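You operate a simulated robot arm through the tools that you are given. There is no shell and no other tool. Be economical: measure what you need, move in short steps, check, and stop when the job is done.

You are at the controls of a simulated two-armed robot. One attempt, no reset.

Task
Shut the ivy card in the flower press and tighten both wing nuts, holding the press steady.
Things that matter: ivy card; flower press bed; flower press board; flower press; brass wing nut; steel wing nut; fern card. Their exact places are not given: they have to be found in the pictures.

It is judged by the outcome, as a careful person would: the job done as asked, and still so three seconds after it is handed in. It fails if anything else is knocked over, pushed out of place, dropped, spilled or broken.

Robot
Two 6-joint arms with two-finger parallel grippers on one trunk, on a base that drives. Base frame: it is fixed to the floor where the robot stands at the start and does not move with it; the origin is under the middle of the robot, x ahead of it, y to its left, z up. Lengths are in mm, angles in degrees, forces in N, time in s.
The left shoulder is at the start at [60, 187, 1222], the right one opposite. With the tool pointing down near the work surface each hand reaches from about 100 to 600 mm from the robot's upright axis, wherever it stands, measured 20 degrees to its own side. Places, roughly: flower press bed [500, 200, 900]; flower press board [500, 200, 1000]; brass wing nut [400, 300, 900]; steel wing nut [400, 100, 900]. Payload 1.57 kg a hand.
Tool frame (each hand has its own): the origin (TCP) lies between the finger pads and is the grasp point; the fingertips stand 30 mm ahead of it; z points along the fingers, y is the line along which they close. Largest opening 110 mm; finger width 24, thickness 12; the body of the gripper, 48 by 112 mm, starts 78 mm behind the TCP.
Orientation is told as [roll, pitch, yaw] about the base's x, y, z axes, in that order, counted from this pose: with the fingers straight down and closing along the base's y, the tool's x points along the base's -x, its y along +y and its z along -z.

Tools
- The arms move only by the tool move_arm. It takes "left_deltas", "right_deltas" or both (then of equal length, played together; a hand with none holds still); each is a list of rows, each a list of 7 numbers: the turn, a rotation vector about the tool's x, y, z in degrees, then the shift along the tool's x, y, z in mm, then the finger opening in mm, from 0 to 110. In form: [[rx, ry, rz, dx, dy, dz, grip], ...]. A call has 1 to 20 rows; each row is the pose to reach, as a shift and turn from the pose commanded when the call began, along the tool's axes at that moment. A row lasts 0.2 s, in which the tool goes at most 50 mm and 8.6 degrees; a call with a longer step from one row to the next is refused whole, and so is a gripper value outside its range. A pose out of reach is approached as far as the arm can. The call stops where the force on the tool passes 40 N (or 10 N more than at its start, if that is more) or the arm is blocked; 0.2 s more then pass. Each finger travels about 153 mm/s and halts on what it meets, pressing with about 34 N; the grip force reading is that of the motor and also rises with nothing between the fingers. The clock runs only during rows and for 0.2 s after the last one: add rows that repeat a pose to give the fingers time. The reply holds the time, the measured pose of the TCP, the force on the tool along the base axes, the opening and the grip force, in the units named above and with some noise, and new pictures: "show" is both (left out), scene, wrist or none (wrist: the cameras of the hands that moved).
- Cameras (640 x 400 px; columns grow to the right, rows downward): "scene" is now at [1.7, 26.6, 1759]; the picture's right is [0.49, -0.87, 0.00], its down [-0.69, -0.39, -0.60] and it looks along [0.52, 0.30, -0.80] (base axes); focal length 250 px, centre (320, 200). "left" rides on the left gripper at [70, -16, -141] in its tool frame; the picture's right is [0.23, 0.97, 0.00], its down [-0.86, 0.20, -0.48] and it looks along [-0.47, 0.11, 0.88] (tool axes); focal length 222 px, centre (320, 200). "right" rides on the right gripper at [70, 16, -141] in its tool frame; the picture's right is [-0.23, 0.97, 0.00], its down [-0.86, -0.20, -0.48] and it looks along [-0.47, -0.11, 0.88] (tool axes); focal length 222 px, centre (320, 200).
- raise_lower(by): slides the trunk up (or, below 0, down) by that many mm; the arms and the scene camera ride with it, the base frame stays. It gives what a move gives, with no picture.
- steer(legs): drives the robot by 1 to 6 legs, each [ahead, left, turn to the left] in mm, mm and degrees, along the robot's own axes; the way and the turn of a leg run together, so that a leg with both is an arc; at most 1500 mm and 180 degrees a leg. The arms and the cameras ride along, it lands a little off, and it stops where it bumps. It gives what a move gives, and a new picture of the scene camera.
- aim_head(pan, tilt): turns the head with the scene camera to pan (to the left, within 86 degrees either way) and tilt (down, from -29 to 69), counted from straight ahead of the robot. It gives what a move gives, and a new picture of the scene camera.
- locate(camera, pixels): there is no depth. For up to 12 entries [column, row, z] of the newest picture of that camera ("zoom" is the newest enlarged one), the place [x, y] in the base frame at which the ray of that pixel passes the height z, good to about 2 mm, but the place of the scene camera against the robot may be out by one fixed shift of up to 18 mm in any direction. No time passes.
- zoom(camera, box): a new picture of the part [left, top, right, bottom] of that camera's present view, enlarged. No time passes.
- finish_job(): hands the job in; it is judged then, once.

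Work in short steps. Measure before you move; look again where a grasp or a placing could have gone wrong, and mend it. You have 80 turns and 260 pictures in all, those below and enlarged ones among them. Open the grippers and draw the arms clear of the work before you hand the job in, unless the task says otherwise; then end with one line.

The tools are called after "Call:" as name(argument=value, ...) on one line, values as JSON. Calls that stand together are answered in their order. move_arm: Moves the arms, as the interface text tells. Its arguments: {"type":"object","properties":{"left_deltas":{"type":"array"},"right_deltas":{"type":"array"},"show":{"type":"string","enum":["both","scene","wrist","none"]}},"required":[]} The other tools are called the same way: raise_lower (by) slides the trunk up or down; steer (legs) drives the base; aim_head (pan, tilt) turns the head that bears the scene camera; locate (camera, pixels) gives the place at which the rays of pixels pass given heights; zoom (camera, box) takes an enlarged picture of a part of a camera's view; finish_job () hands the job in.

At the start:

```text
clock: 0.0
left_eef_pos: [345.5, 379.0, 1193.2]
left_orientation: [0.0, 0.0, 0.0]
left_contact_force: [0.3, 0.4, -0.8]
left_grip_width: 110.1
left_grasp_force: 0.1
right_eef_pos: [405.2, -5.7, 1191.2]
right_orientation: [0.0, 0.0, 0.0]
right_contact_force: [0.2, -0.2, 0.3]
right_grip_width: 110.0
right_grasp_force: 0.0
trunk travel left (down, up): [-850.0, 140.0]
robot x, y, heading: [1.1, 0.3, -0.1]
head pan, tilt: [29.6, 52.9]
```

scene: 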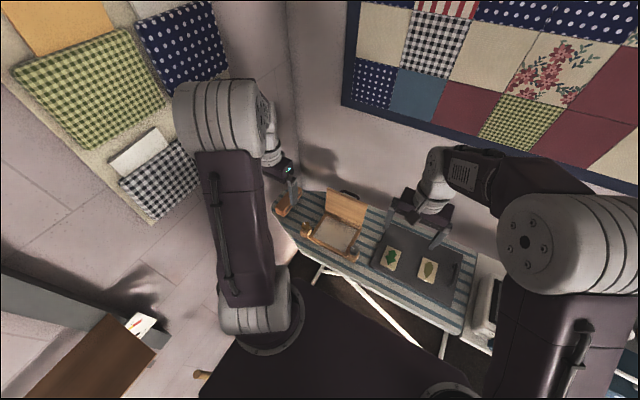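
right: 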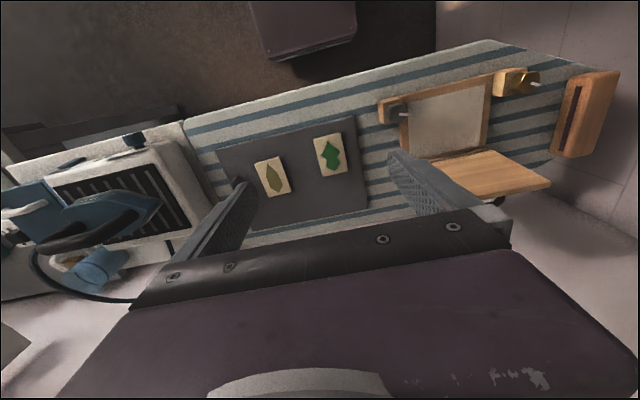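
left: 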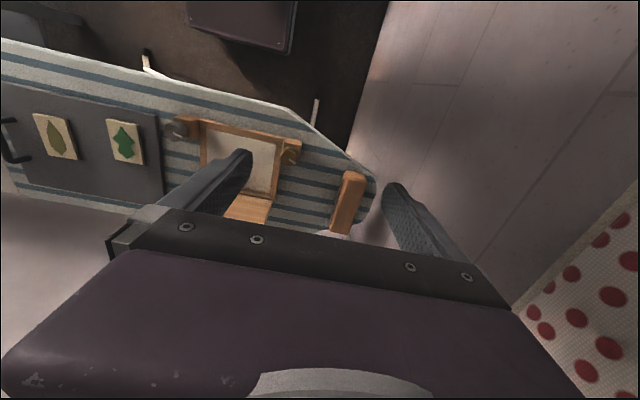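

The scene shows the press with its board standing open near (335,225) and two cards on a dark mat at (391,259) and (428,270). I enlarge these to tell the cards apart and see the nuts.

Call:
zoom(camera="scene", box=[260, 170, 480, 310])

Call:
zoom(camera="right", box=[240, 50, 640, 240])

Call:
zoom(camera="left", box=[0, 80, 400, 260])

```text
2.86 times, centred on (370, 240) of scene
```

zoom: 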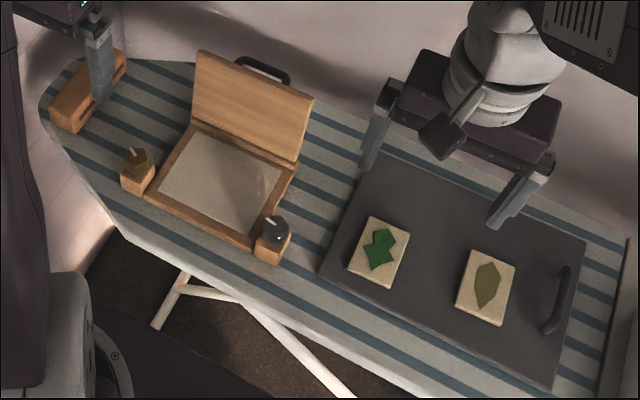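

```text
1.60 times, centred on (440, 145) of right
```

zoom: 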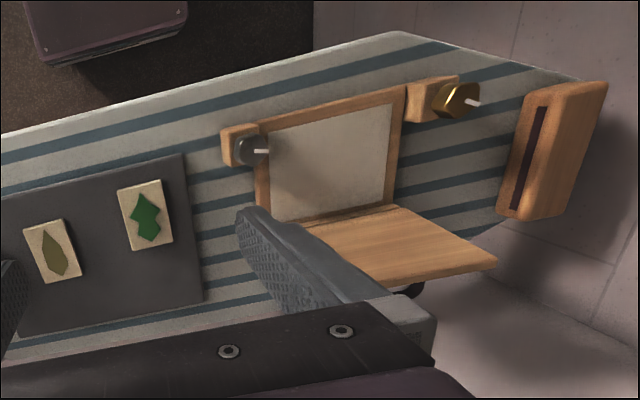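

```text
1.60 times, centred on (200, 170) of left
```

zoom: 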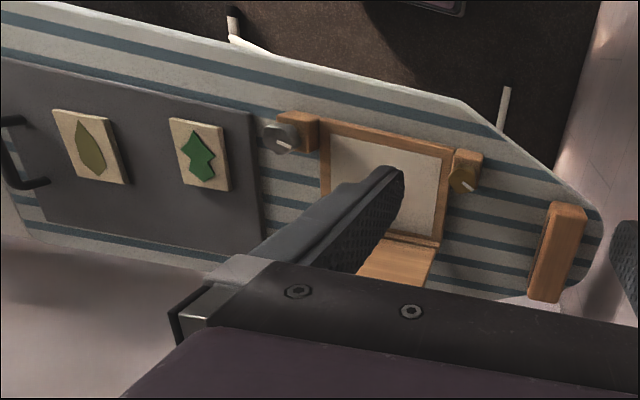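

The ivy card is the lobed green one, at right-view (331,155); the fern is the olive one. I measure the main points from both wrist cameras.

Call:
locate(camera="right", pixels=[[331, 155, 870], [312, 138, 870], [343, 132, 870], [350, 170, 870], [318, 175, 870], [399, 155, 870], [410, 98, 900], [492, 78, 900], [397, 112, 920], [527, 80, 920], [550, 185, 1000], [493, 153, 890]])

Call:
locate(camera="left", pixels=[[125, 142, 870], [203, 125, 900], [280, 140, 900], [273, 197, 890], [177, 128, 920], [290, 155, 920], [57, 136, 870]])

Call:
locate(camera="scene", pixels=[[391, 259, 870], [428, 270, 870], [353, 251, 920], [307, 227, 920]])

```text
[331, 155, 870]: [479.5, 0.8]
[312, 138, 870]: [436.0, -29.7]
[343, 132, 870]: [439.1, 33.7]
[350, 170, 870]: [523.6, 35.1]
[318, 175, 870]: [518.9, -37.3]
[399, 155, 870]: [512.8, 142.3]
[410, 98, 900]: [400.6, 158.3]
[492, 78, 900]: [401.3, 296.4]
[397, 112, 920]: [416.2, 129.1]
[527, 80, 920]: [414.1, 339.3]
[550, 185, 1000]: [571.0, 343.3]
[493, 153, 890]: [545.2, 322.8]
```

```text
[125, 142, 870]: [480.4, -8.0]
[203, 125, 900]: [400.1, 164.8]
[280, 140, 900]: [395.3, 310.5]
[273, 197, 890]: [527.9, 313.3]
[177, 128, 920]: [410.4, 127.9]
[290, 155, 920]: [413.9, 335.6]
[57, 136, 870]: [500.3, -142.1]
```

```text
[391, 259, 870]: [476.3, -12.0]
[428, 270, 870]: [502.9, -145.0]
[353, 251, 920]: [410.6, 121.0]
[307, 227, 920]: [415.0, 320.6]
```

Press bed is about x 395–535, y 160–310, with nuts near (412,128) and (414,337). The ivy card is at about (480,-3). I draw the right hand away to the right and bring the left one over beside the card, staying high above the board.

Call:
move_arm(left_deltas=[[0, 0, 0, 0, 0, 0, 110], [0, 0, 0, -10, -45, 0, 110], [0, 0, 0, -20, -90, 0, 110], [0, 0, 0, -40, -130, 0, 110], [0, 0, 0, -50, -170, 0, 110], [0, 0, 0, -60, -210, 0, 110], [0, 0, 0, -70, -250, 0, 110], [0, 0, 0, -70, -250, 0, 110]], right_deltas=[[0, 0, 0, 0, -45, 0, 110], [0, 0, 0, 0, -90, 0, 110], [0, 0, 0, 0, -135, 0, 110], [0, 0, 0, 0, -180, 0, 110], [0, 0, 0, 0, -220, 0, 110], [0, 0, 0, 0, -250, 0, 110], [0, 0, 0, 0, -270, 0, 110], [0, 0, 0, 0, -270, 0, 110]])

```text
clock: 1.8
left_eef_pos: [415.1, 129.7, 1193.6]
left_orientation: [0.1, 0.0, 0.0]
left_contact_force: [-0.1, 0.9, -0.1]
left_grip_width: 110.0
left_grasp_force: 0.1
right_eef_pos: [405.4, -275.7, 1191.0]
right_orientation: [0.0, -0.1, 0.1]
right_contact_force: [-0.2, -0.2, -0.5]
right_grip_width: 110.4
right_grasp_force: 0.0
trunk travel left (down, up): [-850.0, 140.0]
robot x, y, heading: [-2.4, -0.6, -0.1]
head pan, tilt: [29.6, 52.9]
```

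scene: 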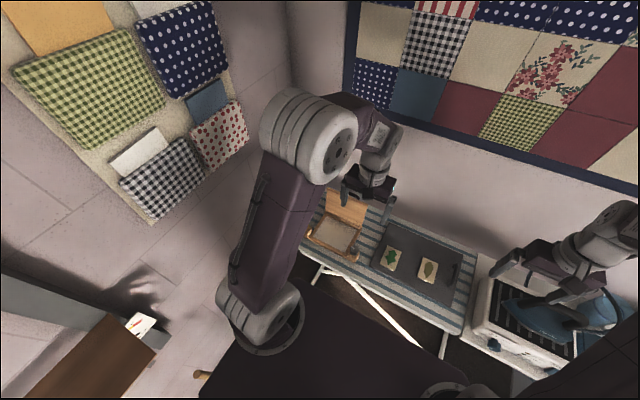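
right: 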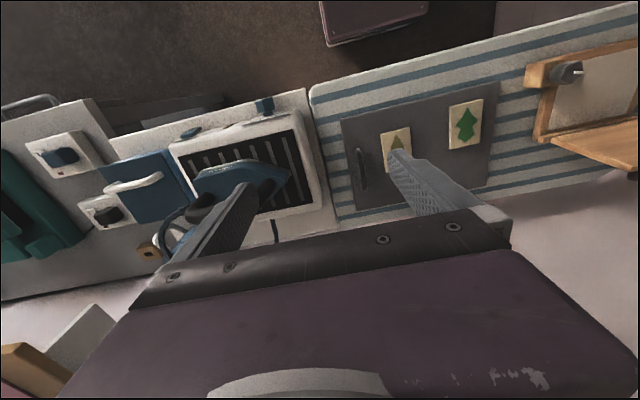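
left: 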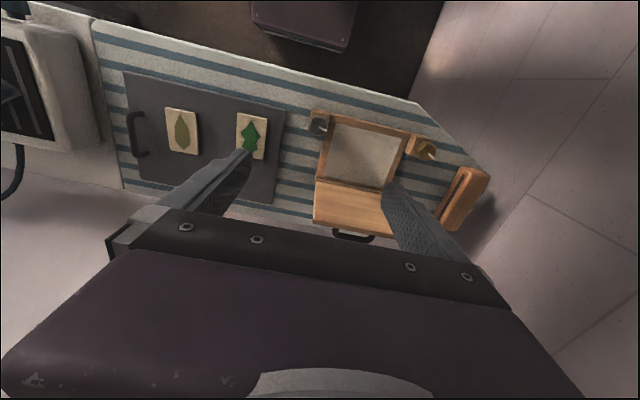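

I enlarge the left view of the press for its nuts and recess.

Call:
zoom(camera="left", box=[220, 90, 500, 260])

Call:
locate(camera="left", pixels=[[237, 113, 870], [268, 117, 870], [265, 160, 870], [237, 156, 870], [252, 137, 870], [319, 123, 920], [424, 150, 920]])

```text
2.29 times, centred on (360, 175) of left
```

zoom: 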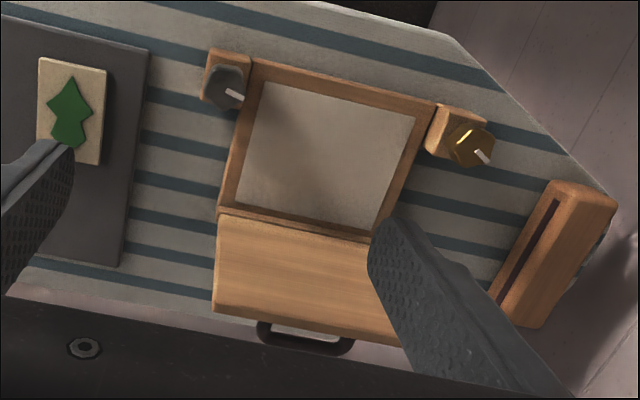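

```text
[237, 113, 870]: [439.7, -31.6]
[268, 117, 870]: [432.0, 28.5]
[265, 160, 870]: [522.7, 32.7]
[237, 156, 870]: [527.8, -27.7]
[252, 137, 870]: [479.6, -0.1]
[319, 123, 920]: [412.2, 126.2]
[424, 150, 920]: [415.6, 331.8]
```

Nuts from this view: steel (412,126), brass (416,332); card centre (480,0), about 60 mm wide in y. I bring the left hand over the card at z≈1000 for a closer look.

Call:
move_arm(left_deltas=[[0, 0, 0, -15, -40, 0, 110], [0, 0, 0, -35, -85, 0, 110], [0, 0, 0, -55, -120, 20, 110], [0, 0, 0, -65, -130, 60, 110], [0, 0, 0, -65, -130, 105, 110], [0, 0, 0, -65, -130, 150, 110], [0, 0, 0, -65, -130, 190, 110], [0, 0, 0, -65, -130, 190, 110]], show="wrist")

```text
clock: 3.6
left_eef_pos: [482.0, -1.9, 1003.7]
left_orientation: [0.0, 0.1, -0.1]
left_contact_force: [-1.0, 0.5, 0.7]
left_grip_width: 109.8
left_grasp_force: 0.0
right_eef_pos: [407.0, -276.2, 1190.1]
right_orientation: [0.0, -0.1, 0.0]
right_contact_force: [-0.1, -0.2, 0.5]
right_grip_width: 110.1
right_grasp_force: 0.0
trunk travel left (down, up): [-850.0, 140.0]
robot x, y, heading: [0.7, 5.0, 0.1]
head pan, tilt: [29.6, 52.9]
```

left: 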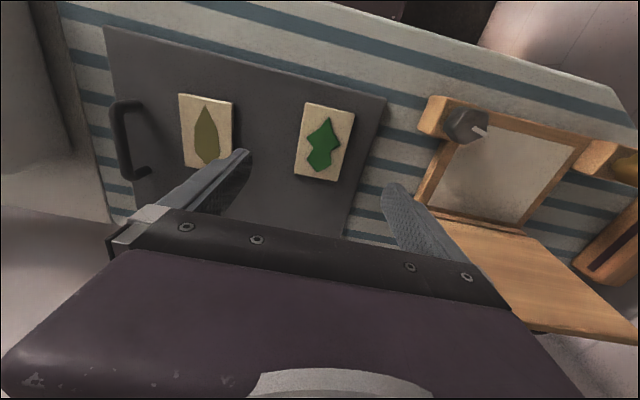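

I measure the card from this closer view at two heights to settle its top height.

Call:
locate(camera="left", pixels=[[307, 103, 870], [355, 109, 870], [336, 181, 870], [295, 174, 870], [307, 103, 880], [355, 109, 880], [336, 181, 880], [295, 174, 880], [307, 103, 860], [336, 181, 860], [385, 96, 862], [465, 127, 920]])

Call:
zoom(camera="left", box=[280, 80, 480, 205])

```text
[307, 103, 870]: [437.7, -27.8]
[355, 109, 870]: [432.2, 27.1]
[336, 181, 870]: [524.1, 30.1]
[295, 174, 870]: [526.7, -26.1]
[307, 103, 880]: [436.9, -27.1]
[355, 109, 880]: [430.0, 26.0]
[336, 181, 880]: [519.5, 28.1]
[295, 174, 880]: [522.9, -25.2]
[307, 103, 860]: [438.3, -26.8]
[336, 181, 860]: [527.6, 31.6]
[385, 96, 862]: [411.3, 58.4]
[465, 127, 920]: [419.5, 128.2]
```

```text
3.20 times, centred on (380, 142) of left
```

zoom: 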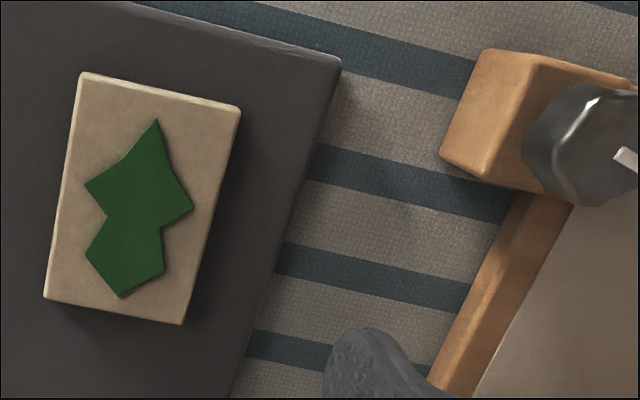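

The card is aligned and centred about (479,1). I narrow the fingers to 84 mm and descend until tips are about 10 mm above the tray.

Call:
move_arm(left_deltas=[[0, 0, 0, 2, 2, 0, 84], [0, 0, 0, 2, 2, 30, 84], [0, 0, 0, 2, 2, 60, 84], [0, 0, 0, 2, 2, 90, 84], [0, 0, 0, 2, 2, 92, 84]], show="wrist")

```text
clock: 4.8
left_eef_pos: [478.6, 0.4, 910.9]
left_orientation: [0.0, 0.0, -0.1]
left_contact_force: [-0.2, 0.7, 0.2]
left_grip_width: 83.7
left_grasp_force: 0.1
right_eef_pos: [406.6, -276.6, 1190.9]
right_orientation: [0.0, 0.0, 0.1]
right_contact_force: [0.3, -0.8, 0.3]
right_grip_width: 110.1
right_grasp_force: 0.0
trunk travel left (down, up): [-850.0, 140.0]
robot x, y, heading: [-0.6, 1.1, 0.1]
head pan, tilt: [29.6, 52.9]
```

left: 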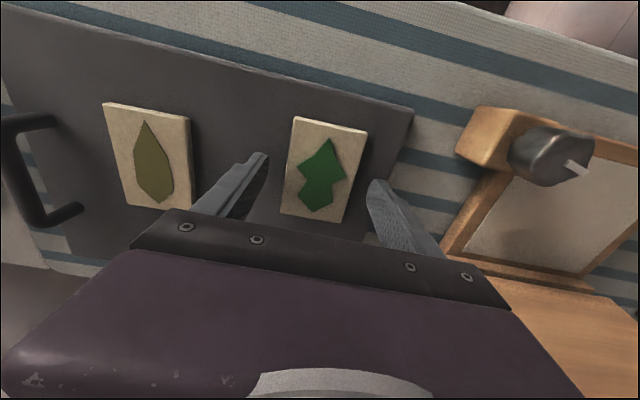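

Fingers straddle the card; I creep down 7 mm watching the force.

Call:
move_arm(left_deltas=[[0, 0, 0, 0, 0, 4, 84], [0, 0, 0, 0, 0, 7, 84], [0, 0, 0, 0, 0, 7, 84]], show="none")

Call:
zoom(camera="left", box=[180, 90, 440, 250])

```text
clock: 5.6
left_eef_pos: [478.9, 0.7, 904.9]
left_orientation: [-0.1, 0.0, 0.0]
left_contact_force: [-0.6, -0.4, 0.6]
left_grip_width: 84.0
left_grasp_force: 0.0
right_eef_pos: [406.4, -276.7, 1190.7]
right_orientation: [-0.1, 0.0, 0.1]
right_contact_force: [-0.2, 0.1, 0.5]
right_grip_width: 110.0
right_grasp_force: 0.2
trunk travel left (down, up): [-850.0, 140.0]
robot x, y, heading: [1.8, -0.8, 0.1]
head pan, tilt: [29.6, 52.9]
```

```text
2.46 times, centred on (310, 170) of left
```

zoom: 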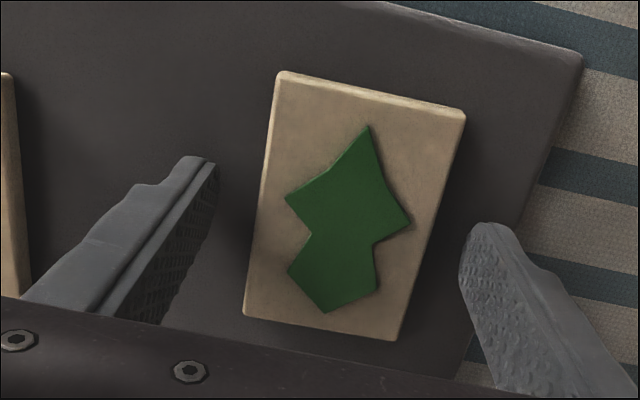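

Still no contact with tips at ~875. I go 4 mm lower and close on the card.

Call:
move_arm(left_deltas=[[0, 0, 0, 0, 0, 2, 84], [0, 0, 0, 0, 0, 4, 84], [0, 0, 0, 0, 0, 4, 84]], show="none")

```text
clock: 6.4
left_eef_pos: [478.8, 0.8, 901.0]
left_orientation: [0.0, -0.1, 0.0]
left_contact_force: [1.8, 2.1, 17.1]
left_grip_width: 84.9
left_grasp_force: 0.1
right_eef_pos: [404.7, -276.2, 1191.1]
right_orientation: [-0.1, -0.1, 0.0]
right_contact_force: [0.2, -0.8, 0.1]
right_grip_width: 110.0
right_grasp_force: 0.0
trunk travel left (down, up): [-850.0, 140.0]
robot x, y, heading: [-3.3, 1.9, -0.1]
head pan, tilt: [29.6, 52.9]
```

Contact (17 N): the tray top is about z 871–872. I lift 1.5 mm and close on the card.

Call:
move_arm(left_deltas=[[0, 0, 0, 0, 0, -2, 84], [0, 0, 0, 0, 0, -2, 70], [0, 0, 0, 0, 0, -2, 50], [0, 0, 0, 0, 0, -2, 45], [0, 0, 0, 0, 0, -2, 45]], show="wrist")

```text
clock: 7.6
left_eef_pos: [478.7, 1.7, 901.2]
left_orientation: [0.0, 0.0, 0.0]
left_contact_force: [-1.0, -0.1, 1.2]
left_grip_width: 56.2
left_grasp_force: 33.9
right_eef_pos: [405.6, -275.3, 1191.2]
right_orientation: [0.1, -0.1, 0.1]
right_contact_force: [-0.9, 0.6, -0.2]
right_grip_width: 110.0
right_grasp_force: 0.1
trunk travel left (down, up): [-850.0, 140.0]
robot x, y, heading: [-0.4, 0.9, 0.1]
head pan, tilt: [29.6, 52.9]
```

left: 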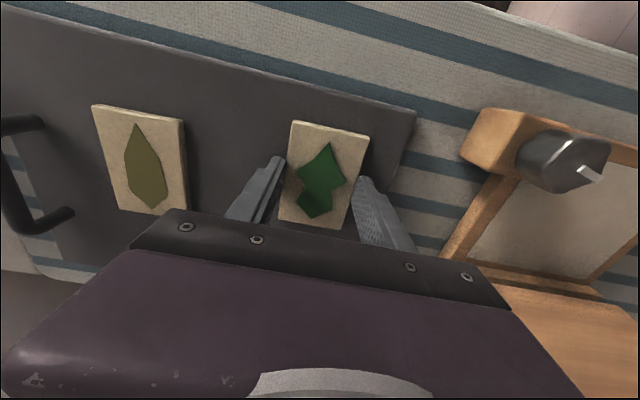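

Card held (56 mm). I lift to z≈1050 and look.

Call:
move_arm(left_deltas=[[0, 0, 0, 0, 0, -10, 45], [0, 0, 0, 0, 0, -40, 45], [0, 0, 0, 0, 0, -80, 45], [0, 0, 0, 0, 0, -120, 45], [0, 0, 0, 0, 0, -150, 45], [0, 0, 0, 0, 0, -150, 45]], show="wrist")

```text
clock: 9.0
left_eef_pos: [478.6, 1.4, 1053.1]
left_orientation: [0.0, 0.0, 0.0]
left_contact_force: [0.1, -0.6, -0.3]
left_grip_width: 56.3
left_grasp_force: 34.2
right_eef_pos: [404.8, -276.0, 1192.7]
right_orientation: [0.0, -0.1, 0.0]
right_contact_force: [-0.4, 0.5, 1.1]
right_grip_width: 109.8
right_grasp_force: 0.0
trunk travel left (down, up): [-850.0, 140.0]
robot x, y, heading: [2.4, 1.2, -0.0]
head pan, tilt: [29.6, 52.9]
```

left: 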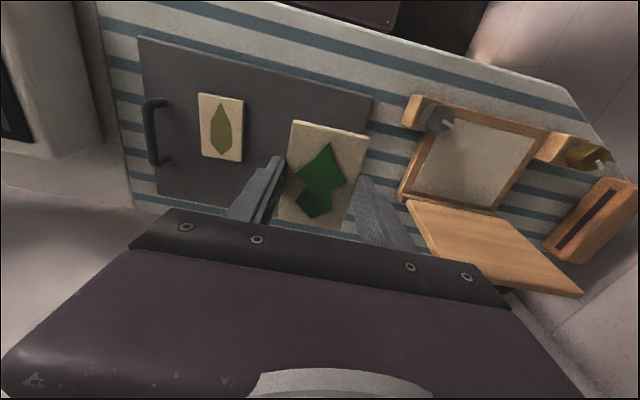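

Lifted cleanly. I move it left over the bed, to about (463,234), staying at this height.

Call:
move_arm(left_deltas=[[0, 0, 0, 5, 30, 0, 45], [0, 0, 0, 10, 70, 0, 45], [0, 0, 0, 15, 110, 0, 45], [0, 0, 0, 15, 150, 0, 45], [0, 0, 0, 15, 190, 0, 45], [0, 0, 0, 15, 220, 0, 45], [0, 0, 0, 15, 233, 0, 45], [0, 0, 0, 15, 233, 0, 45]])

Call:
zoom(camera="scene", box=[260, 160, 440, 280])

```text
clock: 10.8
left_eef_pos: [465.6, 232.4, 1053.1]
left_orientation: [-0.1, 0.0, -0.1]
left_contact_force: [0.0, -0.4, -0.5]
left_grip_width: 56.6
left_grasp_force: 33.4
right_eef_pos: [405.8, -276.3, 1192.0]
right_orientation: [0.0, -0.1, 0.1]
right_contact_force: [0.5, -0.3, 0.0]
right_grip_width: 110.1
right_grasp_force: 0.2
trunk travel left (down, up): [-850.0, 140.0]
robot x, y, heading: [1.6, -2.2, 0.1]
head pan, tilt: [29.6, 52.9]
```

scene: 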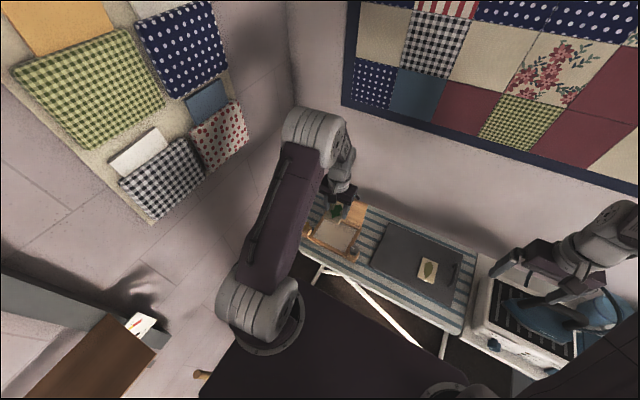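
left: 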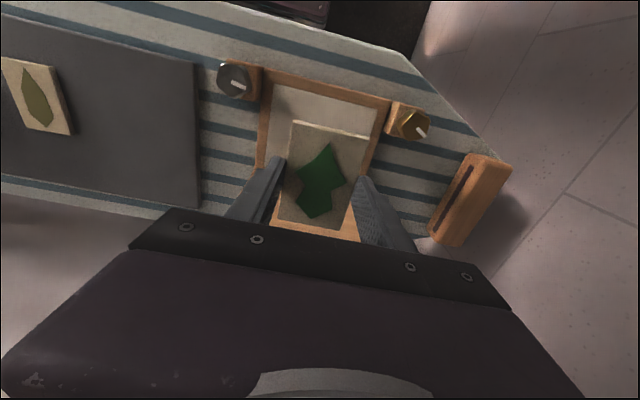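

```text
3.33 times, centred on (350, 220) of scene
```

zoom: 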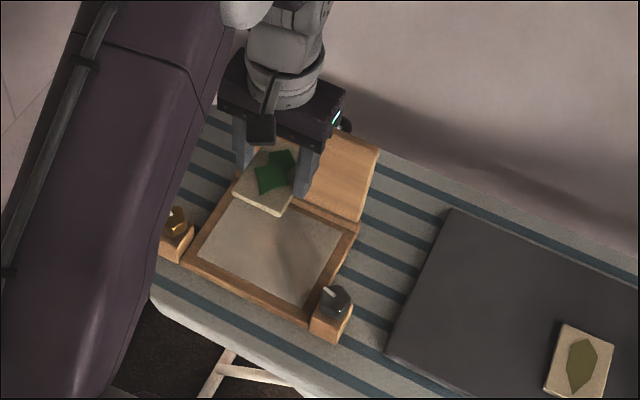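

I measure the bed's inner frame and nuts from here: inner corners (274,85), (379,108), nuts (233,80), (411,123).

Call:
zoom(camera="left", box=[190, 50, 450, 250])

Call:
locate(camera="left", pixels=[[274, 85, 890], [379, 108, 890], [263, 71, 900], [389, 100, 900], [266, 155, 890], [360, 185, 890], [233, 80, 930], [411, 123, 930], [233, 80, 915], [411, 123, 915]])

```text
2.00 times, centred on (320, 150) of left
```

zoom: 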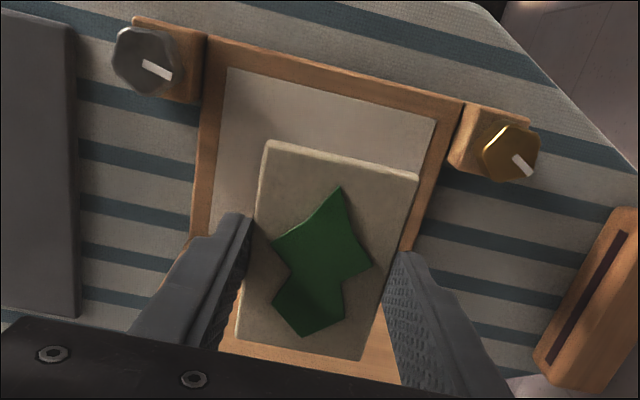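

```text
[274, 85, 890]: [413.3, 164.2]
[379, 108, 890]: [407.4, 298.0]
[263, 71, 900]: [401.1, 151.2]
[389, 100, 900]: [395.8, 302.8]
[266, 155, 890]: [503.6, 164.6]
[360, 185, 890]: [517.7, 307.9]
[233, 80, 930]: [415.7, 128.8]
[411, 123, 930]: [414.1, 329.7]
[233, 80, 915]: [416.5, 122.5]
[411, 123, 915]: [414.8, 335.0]
```

The recess spans y≈164–299, x≈410–520, so the hand is well centred. I descend to z≈945, clear of the expected bed floor.

Call:
move_arm(left_deltas=[[0, 0, 0, 0, 0, 25, 45], [0, 0, 0, 0, 0, 60, 45], [0, 0, 0, 0, 0, 90, 45], [0, 0, 0, 0, 0, 108, 45], [0, 0, 0, 0, 0, 108, 45]], show="wrist")

```text
clock: 12.0
left_eef_pos: [464.3, 233.5, 945.3]
left_orientation: [0.0, 0.1, 0.0]
left_contact_force: [0.7, -1.0, 0.0]
left_grip_width: 56.0
left_grasp_force: 33.7
right_eef_pos: [406.1, -275.9, 1191.2]
right_orientation: [0.1, 0.0, 0.1]
right_contact_force: [-0.3, -0.1, 0.4]
right_grip_width: 109.8
right_grasp_force: 0.0
trunk travel left (down, up): [-850.0, 140.0]
robot x, y, heading: [-1.7, 1.1, 0.1]
head pan, tilt: [29.6, 52.9]
```

left: 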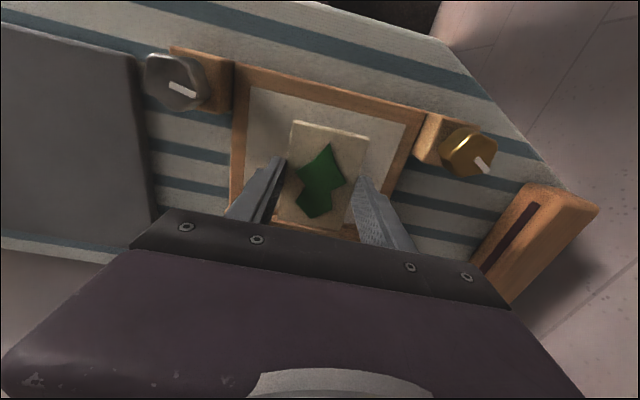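

All clear; I creep down in small rows until light contact with the bed.

Call:
move_arm(left_deltas=[[0, 0, 0, 1, 0, 5, 45], [0, 0, 0, 2, 0, 10, 45], [0, 0, 0, 2, 0, 15, 45], [0, 0, 0, 2, 0, 20, 45], [0, 0, 0, 2, 0, 23, 45]], show="wrist")

```text
clock: 13.2
left_eef_pos: [463.6, 234.3, 921.8]
left_orientation: [0.0, 0.0, 0.0]
left_contact_force: [0.2, 0.0, 0.2]
left_grip_width: 56.3
left_grasp_force: 34.0
right_eef_pos: [406.1, -277.7, 1191.8]
right_orientation: [-0.1, 0.0, 0.0]
right_contact_force: [0.4, 0.6, -0.2]
right_grip_width: 109.7
right_grasp_force: 0.0
trunk travel left (down, up): [-850.0, 140.0]
robot x, y, heading: [-2.5, 3.8, 0.2]
head pan, tilt: [29.6, 52.9]
```

left: 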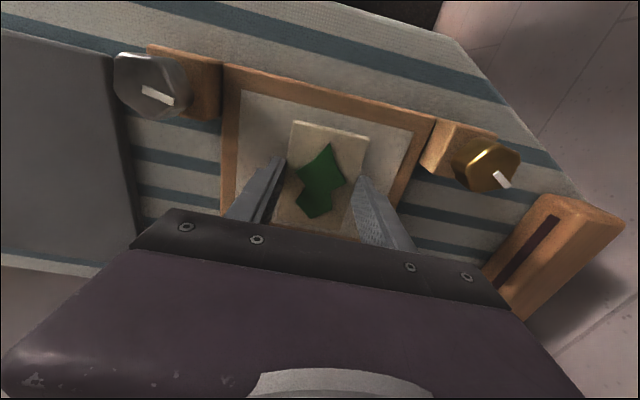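

Still free at tip z≈892. Continue creeping.

Call:
move_arm(left_deltas=[[0, 0, 0, 0, 0, 3, 45], [0, 0, 0, 0, 0, 6, 45], [0, 0, 0, 0, 0, 8, 45]], show="none")

```text
clock: 14.0
left_eef_pos: [462.0, 233.3, 913.1]
left_orientation: [0.0, 0.0, 0.0]
left_contact_force: [0.5, 0.6, -0.1]
left_grip_width: 56.5
left_grasp_force: 33.5
right_eef_pos: [406.8, -275.8, 1191.6]
right_orientation: [0.0, 0.0, 0.0]
right_contact_force: [0.0, 0.1, 1.2]
right_grip_width: 109.6
right_grasp_force: 0.1
trunk travel left (down, up): [-850.0, 140.0]
robot x, y, heading: [3.3, 0.6, -0.2]
head pan, tilt: [29.6, 52.9]
```

Call:
move_arm(left_deltas=[[0, 0, 0, 0, 0, 2, 45], [0, 0, 0, 0, 0, 4, 45], [0, 0, 0, 0, 0, 4, 45]], show="wrist")

```text
clock: 14.8
left_eef_pos: [462.7, 234.6, 910.0]
left_orientation: [0.0, -0.1, 0.0]
left_contact_force: [0.0, 0.1, 0.5]
left_grip_width: 56.2
left_grasp_force: 33.7
right_eef_pos: [405.7, -277.3, 1191.6]
right_orientation: [0.0, 0.1, 0.0]
right_contact_force: [-0.1, 0.1, -0.1]
right_grip_width: 109.8
right_grasp_force: 0.0
trunk travel left (down, up): [-850.0, 140.0]
robot x, y, heading: [-0.7, 0.7, 0.0]
head pan, tilt: [29.6, 52.9]
```

left: 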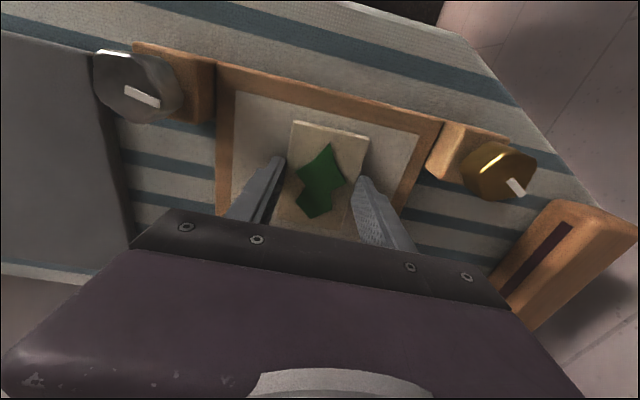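

Tip at 880, no contact yet. Continue 2 mm at a time.

Call:
move_arm(left_deltas=[[0, 0, 0, 0, 0, 1.5, 45], [0, 0, 0, 0, 0, 3, 45], [0, 0, 0, 0, 0, 3, 45]], show="none")

```text
clock: 15.6
left_eef_pos: [463.2, 233.8, 905.8]
left_orientation: [0.0, 0.0, 0.0]
left_contact_force: [-0.3, -0.4, -0.5]
left_grip_width: 56.4
left_grasp_force: 34.2
right_eef_pos: [405.8, -276.3, 1192.2]
right_orientation: [0.0, 0.0, 0.0]
right_contact_force: [-0.6, -0.1, 0.6]
right_grip_width: 110.0
right_grasp_force: 0.0
trunk travel left (down, up): [-850.0, 140.0]
robot x, y, heading: [3.1, 1.9, 0.1]
head pan, tilt: [29.6, 52.9]
```

Call:
move_arm(left_deltas=[[0, 0, 0, 0, 0, 1.5, 45], [0, 0, 0, 0, 0, 3, 45], [0, 0, 0, 0, 0, 3, 45]], show="none")

```text
clock: 16.4
left_eef_pos: [462.5, 234.2, 905.5]
left_orientation: [0.1, -0.4, 0.0]
left_contact_force: [2.3, 3.3, 27.6]
left_grip_width: 56.4
left_grasp_force: 33.8
right_eef_pos: [403.4, -277.7, 1192.1]
right_orientation: [0.0, -0.1, -0.1]
right_contact_force: [0.0, -0.1, -0.3]
right_grip_width: 110.0
right_grasp_force: 0.0
trunk travel left (down, up): [-850.0, 140.0]
robot x, y, heading: [0.9, -0.6, -0.0]
head pan, tilt: [29.6, 52.9]
```

Contact at z≈905 (floor ≈875). I ease up 2 mm, open to 78 mm and withdraw upward.

Call:
move_arm(left_deltas=[[0, 0, 0, 0, 0, -2, 45], [0, 0, 0, 0, 0, -2, 66], [0, 0, 0, 0, 0, -2, 80], [0, 0, 0, 0, 0, -2, 80], [0, 0, 0, 0, 0, -30, 80], [0, 0, 0, 0, 0, -70, 80], [0, 0, 0, 0, 0, -115, 80], [0, 0, 0, 0, 0, -150, 80], [0, 0, 0, 0, 0, -150, 80]], show="wrist")

```text
clock: 18.4
left_eef_pos: [461.5, 234.3, 1053.7]
left_orientation: [-0.1, 0.1, 0.0]
left_contact_force: [0.2, -0.3, -0.1]
left_grip_width: 79.7
left_grasp_force: 0.0
right_eef_pos: [405.2, -276.4, 1191.1]
right_orientation: [0.0, 0.0, 0.0]
right_contact_force: [0.0, 0.1, 0.3]
right_grip_width: 110.2
right_grasp_force: 0.1
trunk travel left (down, up): [-850.0, 140.0]
robot x, y, heading: [-0.2, -2.6, 0.1]
head pan, tilt: [29.6, 52.9]
```

left: 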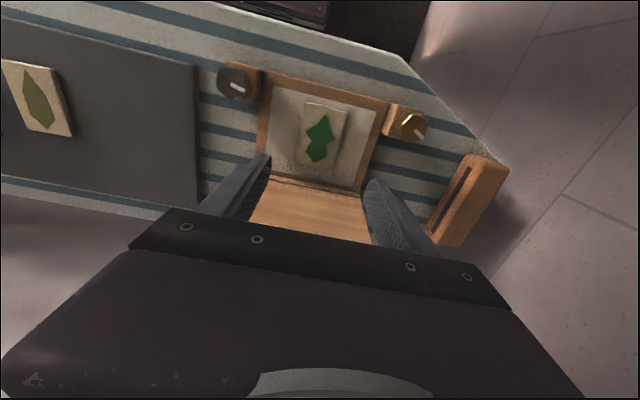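

The card lies flat and centred in the bed. To plan closing the board I back the left hand off and look at its top edge and handle.

Call:
move_arm(left_deltas=[[0, 0, 0, 40, 0, -20, 80], [0, 0, 0, 80, 0, -50, 80], [0, 0, 0, 120, 0, -80, 80], [0, 0, 0, 160, 0, -110, 80], [0, 0, 0, 180, 0, -120, 80], [0, 0, 0, 180, 0, -120, 80]])

Call:
zoom(camera="scene", box=[270, 160, 430, 270])

Call:
zoom(camera="left", box=[200, 60, 460, 230])

```text
clock: 19.8
left_eef_pos: [284.0, 233.5, 1172.5]
left_orientation: [0.1, 0.2, 0.0]
left_contact_force: [0.3, -0.3, 0.6]
left_grip_width: 79.8
left_grasp_force: 0.0
right_eef_pos: [408.4, -276.4, 1192.6]
right_orientation: [0.0, 0.0, 0.0]
right_contact_force: [0.1, -0.6, 0.2]
right_grip_width: 110.1
right_grasp_force: 0.0
trunk travel left (down, up): [-850.0, 140.0]
robot x, y, heading: [-0.6, 0.5, 0.1]
head pan, tilt: [29.6, 52.9]
```

scene: 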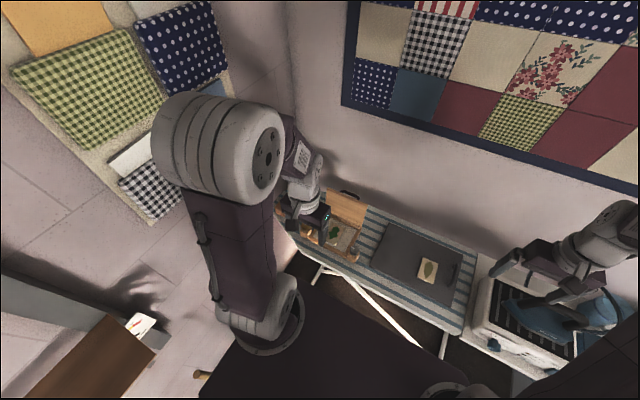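
left: 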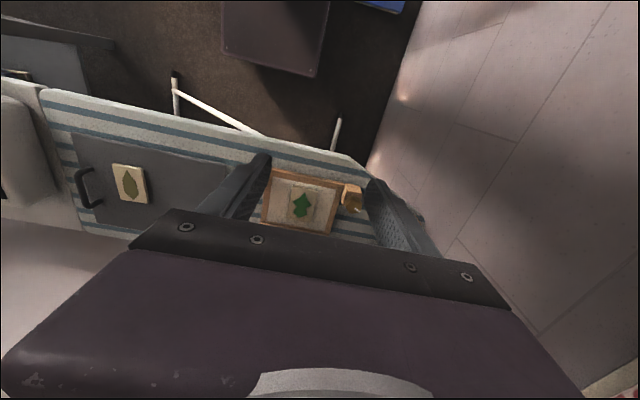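

```text
3.64 times, centred on (350, 215) of scene
```

zoom: 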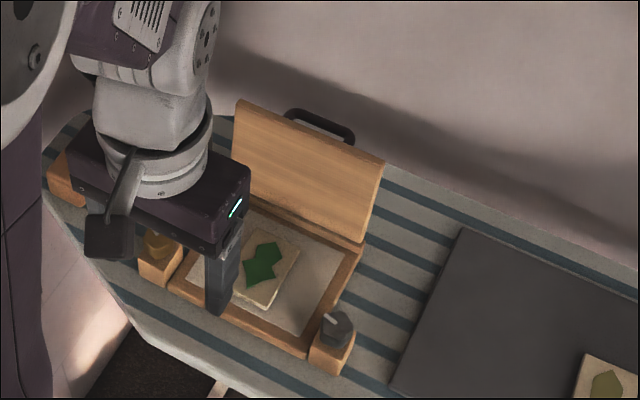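

```text
2.35 times, centred on (330, 145) of left
```

zoom: 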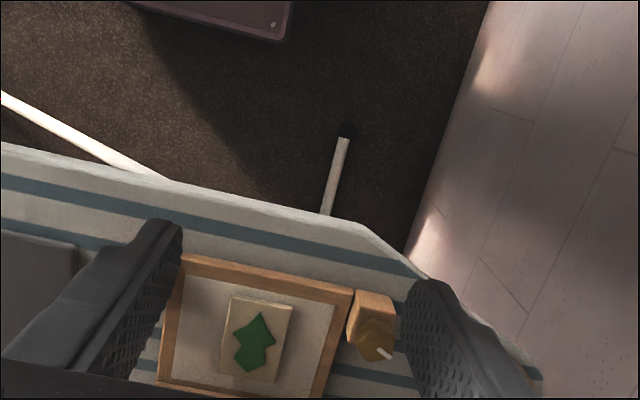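

I now see the whole board in the scene: top corners zoom (240,101), (385,160), handle (320,125) behind it. Locating them at several heights.

Call:
locate(camera="zoom", pixels=[[180, 255, 890], [283, 350, 890]])

Call:
locate(camera="scene", pixels=[[328, 187.7, 980], [328, 187.7, 1010], [367.6, 204, 980], [367.6, 204, 1010], [328, 187.7, 1030], [367.6, 204, 1030], [350, 194.3, 1000], [350, 194.3, 1020], [325.8, 215, 890], [361.7, 227.3, 890]])

```text
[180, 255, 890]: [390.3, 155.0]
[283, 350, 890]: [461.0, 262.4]
```

```text
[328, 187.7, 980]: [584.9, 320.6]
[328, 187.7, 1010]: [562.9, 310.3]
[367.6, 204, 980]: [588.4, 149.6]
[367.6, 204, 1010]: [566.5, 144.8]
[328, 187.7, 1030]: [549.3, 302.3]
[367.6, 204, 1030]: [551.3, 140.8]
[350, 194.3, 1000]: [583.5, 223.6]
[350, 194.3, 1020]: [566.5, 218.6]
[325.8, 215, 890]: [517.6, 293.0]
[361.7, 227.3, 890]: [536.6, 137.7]
```

The board's top edge is at about (552, 150–305, 1028), leaning slightly back, with the handle behind at y≈190–262. I'll cage the board between the fingers (closing along x) at y≈287, clear of the handle, push it past upright and let the front finger ease it down. First I turn the hand 90° while moving over, staying high.

Call:
move_arm(left_deltas=[[0, 0, -8, -20, 5, 0, 80], [0, 0, -16, -40, 10, 0, 80], [0, 0, -24, -60, 15, 0, 80], [0, 0, -32, -80, 20, 0, 80], [0, 0, -40, -100, 25, 0, 80], [0, 0, -48, -120, 30, 0, 80], [0, 0, -56, -140, 35, 0, 80], [0, 0, -64, -160, 40, 0, 80], [0, 0, -72, -180, 45, 0, 80], [0, 0, -80, -200, 50, 0, 80], [0, 0, -88, -210, 54, 0, 80], [0, 0, -90, -215, 54, 0, 80], [0, 0, -90, -215, 54, 0, 80]])

```text
clock: 22.6
left_eef_pos: [495.5, 287.9, 1173.3]
left_orientation: [0.0, 0.0, 90.1]
left_contact_force: [-0.3, -0.7, -0.3]
left_grip_width: 80.1
left_grasp_force: 0.1
right_eef_pos: [406.5, -277.0, 1191.0]
right_orientation: [0.0, 0.0, 0.0]
right_contact_force: [0.2, 0.4, -0.3]
right_grip_width: 110.1
right_grasp_force: 0.1
trunk travel left (down, up): [-850.0, 140.0]
robot x, y, heading: [0.4, -0.9, -0.1]
head pan, tilt: [29.6, 52.9]
```

scene: 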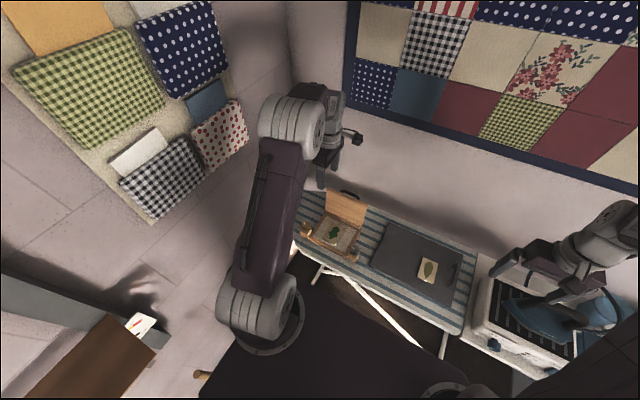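
left: 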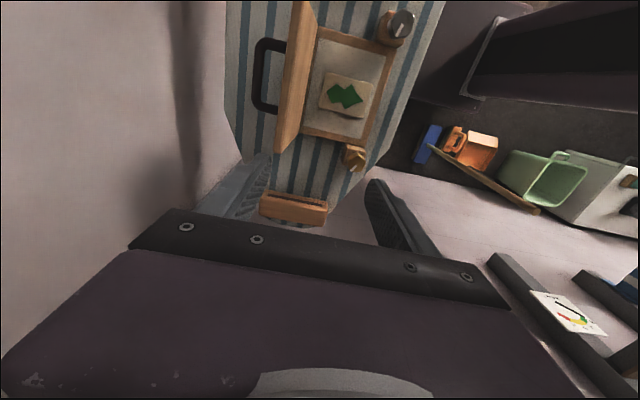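

A good side view. I enlarge it to measure the board's top edge, thickness and handle.

Call:
zoom(camera="left", box=[220, 0, 440, 240])

```text
1.67 times, centred on (330, 120) of left
```

zoom: 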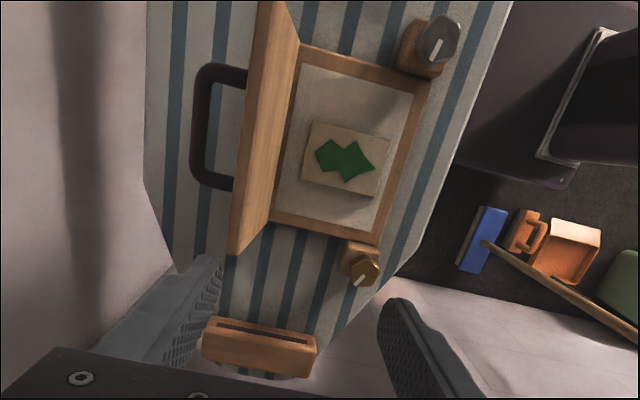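

Locating: board top-edge end (228,255)/(241,250), handle bar (198,130), nuts (365,272), (442,38) in the zoom.

Call:
locate(camera="zoom", pixels=[[228, 255, 1028], [242, 245, 1028], [228, 255, 1010], [232, 185, 1010], [232, 185, 1028], [198, 90, 1010], [198, 170, 1010], [272, 213, 890], [365, 272, 925], [442, 38, 925], [274, 222, 895], [375, 240, 895]])

```text
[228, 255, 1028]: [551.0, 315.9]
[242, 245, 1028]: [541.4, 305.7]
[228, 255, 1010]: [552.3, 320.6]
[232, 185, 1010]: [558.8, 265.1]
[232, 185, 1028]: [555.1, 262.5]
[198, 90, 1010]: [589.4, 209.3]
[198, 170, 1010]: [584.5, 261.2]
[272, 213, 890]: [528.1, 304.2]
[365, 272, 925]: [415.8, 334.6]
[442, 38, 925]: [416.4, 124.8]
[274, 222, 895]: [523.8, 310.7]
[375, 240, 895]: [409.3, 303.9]
```

Board top edge spans x≈541–553 at z≈1028, handle y≈205–265. I lower the hand caging the edge: TCP (541,289,985), opening 62.

Call:
move_arm(left_deltas=[[0, 0, 0, -1, -25, 20, 64], [0, 0, 0, -1, -45, 50, 64], [0, 0, 0, -1, -45, 80, 64], [0, 0, 0, -1, -45, 100, 64], [0, 0, 0, -1, -45, 100, 64]])

Call:
zoom(camera="scene", box=[270, 120, 430, 270])

```text
clock: 23.8
left_eef_pos: [543.0, 289.2, 1073.4]
left_orientation: [0.1, -0.1, 89.9]
left_contact_force: [-0.5, -0.7, -0.2]
left_grip_width: 64.1
left_grasp_force: 0.1
right_eef_pos: [406.6, -276.4, 1191.4]
right_orientation: [0.0, 0.0, 0.0]
right_contact_force: [-0.2, 0.3, 0.2]
right_grip_width: 109.9
right_grasp_force: 0.0
trunk travel left (down, up): [-850.0, 140.0]
robot x, y, heading: [1.1, -1.4, 0.2]
head pan, tilt: [29.6, 52.9]
```

scene: 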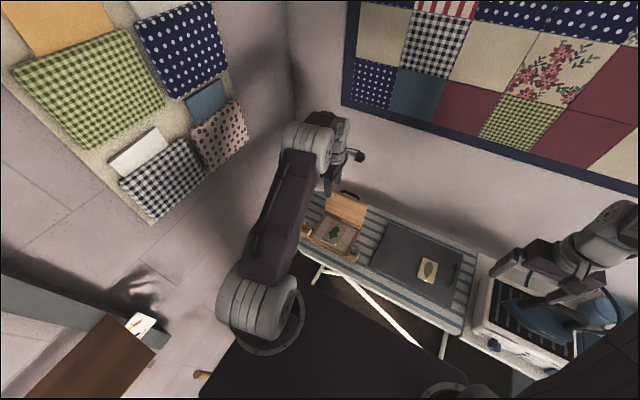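
left: 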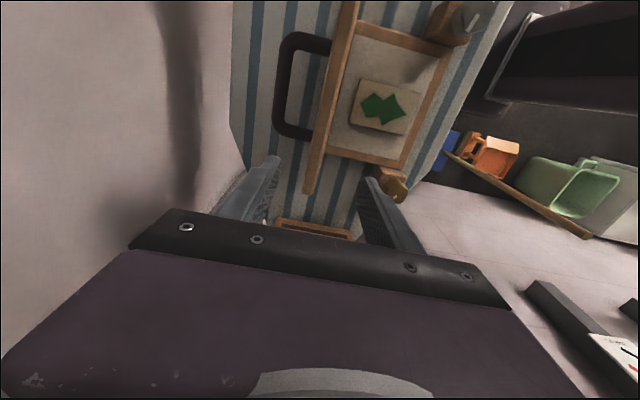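

```text
2.67 times, centred on (350, 195) of scene
```

zoom: 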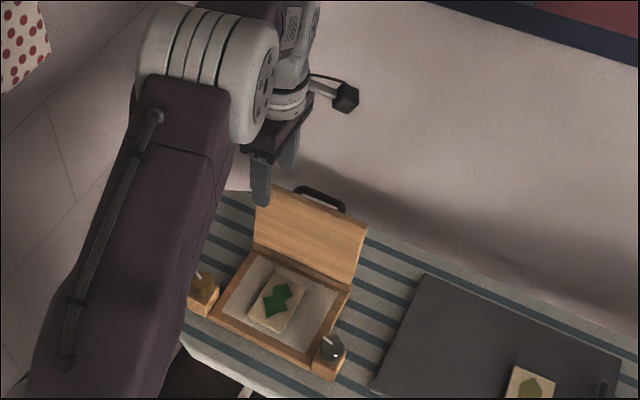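

Board end at (308,193) lies between the fingers in view; I verify its position before lowering.

Call:
locate(camera="left", pixels=[[304, 193, 1028], [315, 190, 1028], [306, 150, 1028], [276, 90, 1010], [285, 130, 1010], [304, 193, 1010]])

```text
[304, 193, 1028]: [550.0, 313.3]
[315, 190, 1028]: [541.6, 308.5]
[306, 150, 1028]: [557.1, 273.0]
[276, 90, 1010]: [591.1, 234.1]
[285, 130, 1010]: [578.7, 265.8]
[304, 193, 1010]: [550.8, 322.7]
```

Consistent (edge x 541–551, z≈1020). I lower to z≈985.

Call:
move_arm(left_deltas=[[0, 0, 0, 0, 0, 30, 64], [0, 0, 0, 0, 0, 60, 64], [0, 0, 0, 0, 0, 88, 64], [0, 0, 0, 0, 0, 88, 64]], show="wrist")

```text
clock: 24.8
left_eef_pos: [541.9, 287.8, 986.7]
left_orientation: [0.0, 0.0, 90.0]
left_contact_force: [0.8, 0.8, 0.3]
left_grip_width: 63.9
left_grasp_force: 0.1
right_eef_pos: [405.9, -276.3, 1190.2]
right_orientation: [0.0, -0.1, 0.0]
right_contact_force: [0.4, -0.1, -0.3]
right_grip_width: 110.0
right_grasp_force: 0.1
trunk travel left (down, up): [-850.0, 140.0]
robot x, y, heading: [-0.6, -0.5, -0.0]
head pan, tilt: [29.6, 52.9]
```

left: 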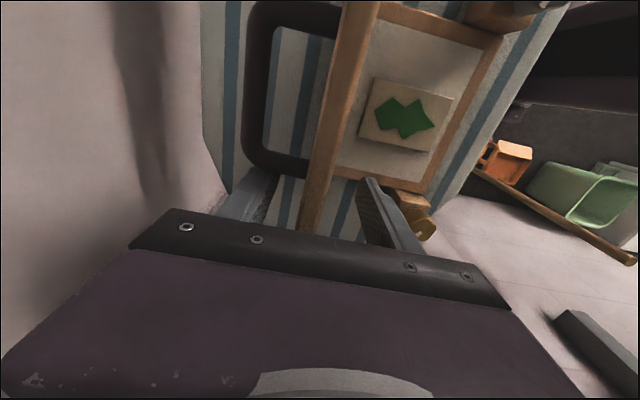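

Board sits between the fingers. I pull slowly toward the robot (−x) by 35 mm.

Call:
move_arm(left_deltas=[[0, 0, 0, 0, 8, 0, 64], [0, 0, 0, 0, 16, 0, 64], [0, 0, 0, 0, 22, 0, 64], [0, 0, 0, 0, 28, 0, 64], [0, 0, 0, 0, 35, 0, 64]], show="wrist")

```text
clock: 26.0
left_eef_pos: [506.8, 288.8, 986.6]
left_orientation: [0.0, 0.0, 89.9]
left_contact_force: [0.7, 0.2, -0.1]
left_grip_width: 65.5
left_grasp_force: 1.0
right_eef_pos: [405.6, -276.2, 1191.8]
right_orientation: [0.0, 0.0, 0.0]
right_contact_force: [0.1, 0.2, 0.8]
right_grip_width: 110.0
right_grasp_force: 0.0
trunk travel left (down, up): [-850.0, 140.0]
robot x, y, heading: [1.0, -1.8, 0.1]
head pan, tilt: [29.6, 52.9]
```

left: 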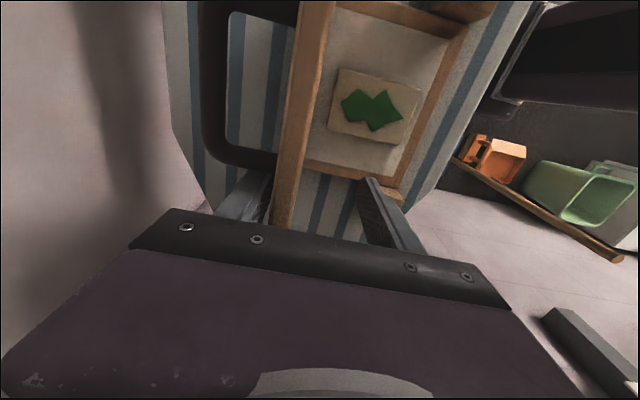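

Light contact with the back finger. Continue another 30 mm.

Call:
move_arm(left_deltas=[[0, 0, 0, 0, 6, 0, 64], [0, 0, 0, 0, 12, 0, 64], [0, 0, 0, 0, 18, 0, 64], [0, 0, 0, 0, 24, 0, 64], [0, 0, 0, 0, 30, 0, 64]], show="wrist")

```text
clock: 27.2
left_eef_pos: [476.5, 289.6, 986.6]
left_orientation: [0.0, -0.1, 90.0]
left_contact_force: [0.4, -0.4, -0.2]
left_grip_width: 64.9
left_grasp_force: 0.0
right_eef_pos: [405.1, -276.4, 1190.2]
right_orientation: [-0.1, 0.0, 0.0]
right_contact_force: [0.4, 0.5, -0.8]
right_grip_width: 109.8
right_grasp_force: 0.0
trunk travel left (down, up): [-850.0, 140.0]
robot x, y, heading: [-1.6, 0.6, 0.1]
head pan, tilt: [29.6, 52.9]
```

left: 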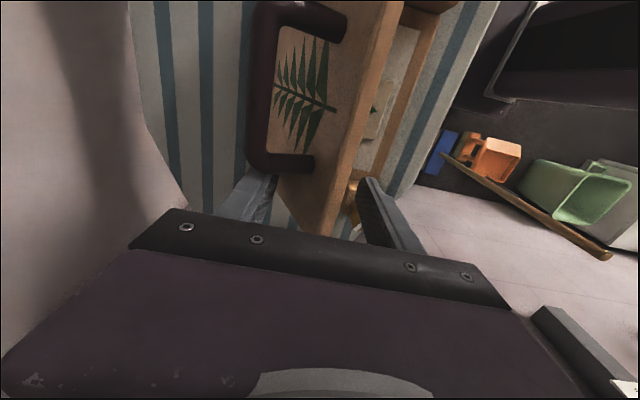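

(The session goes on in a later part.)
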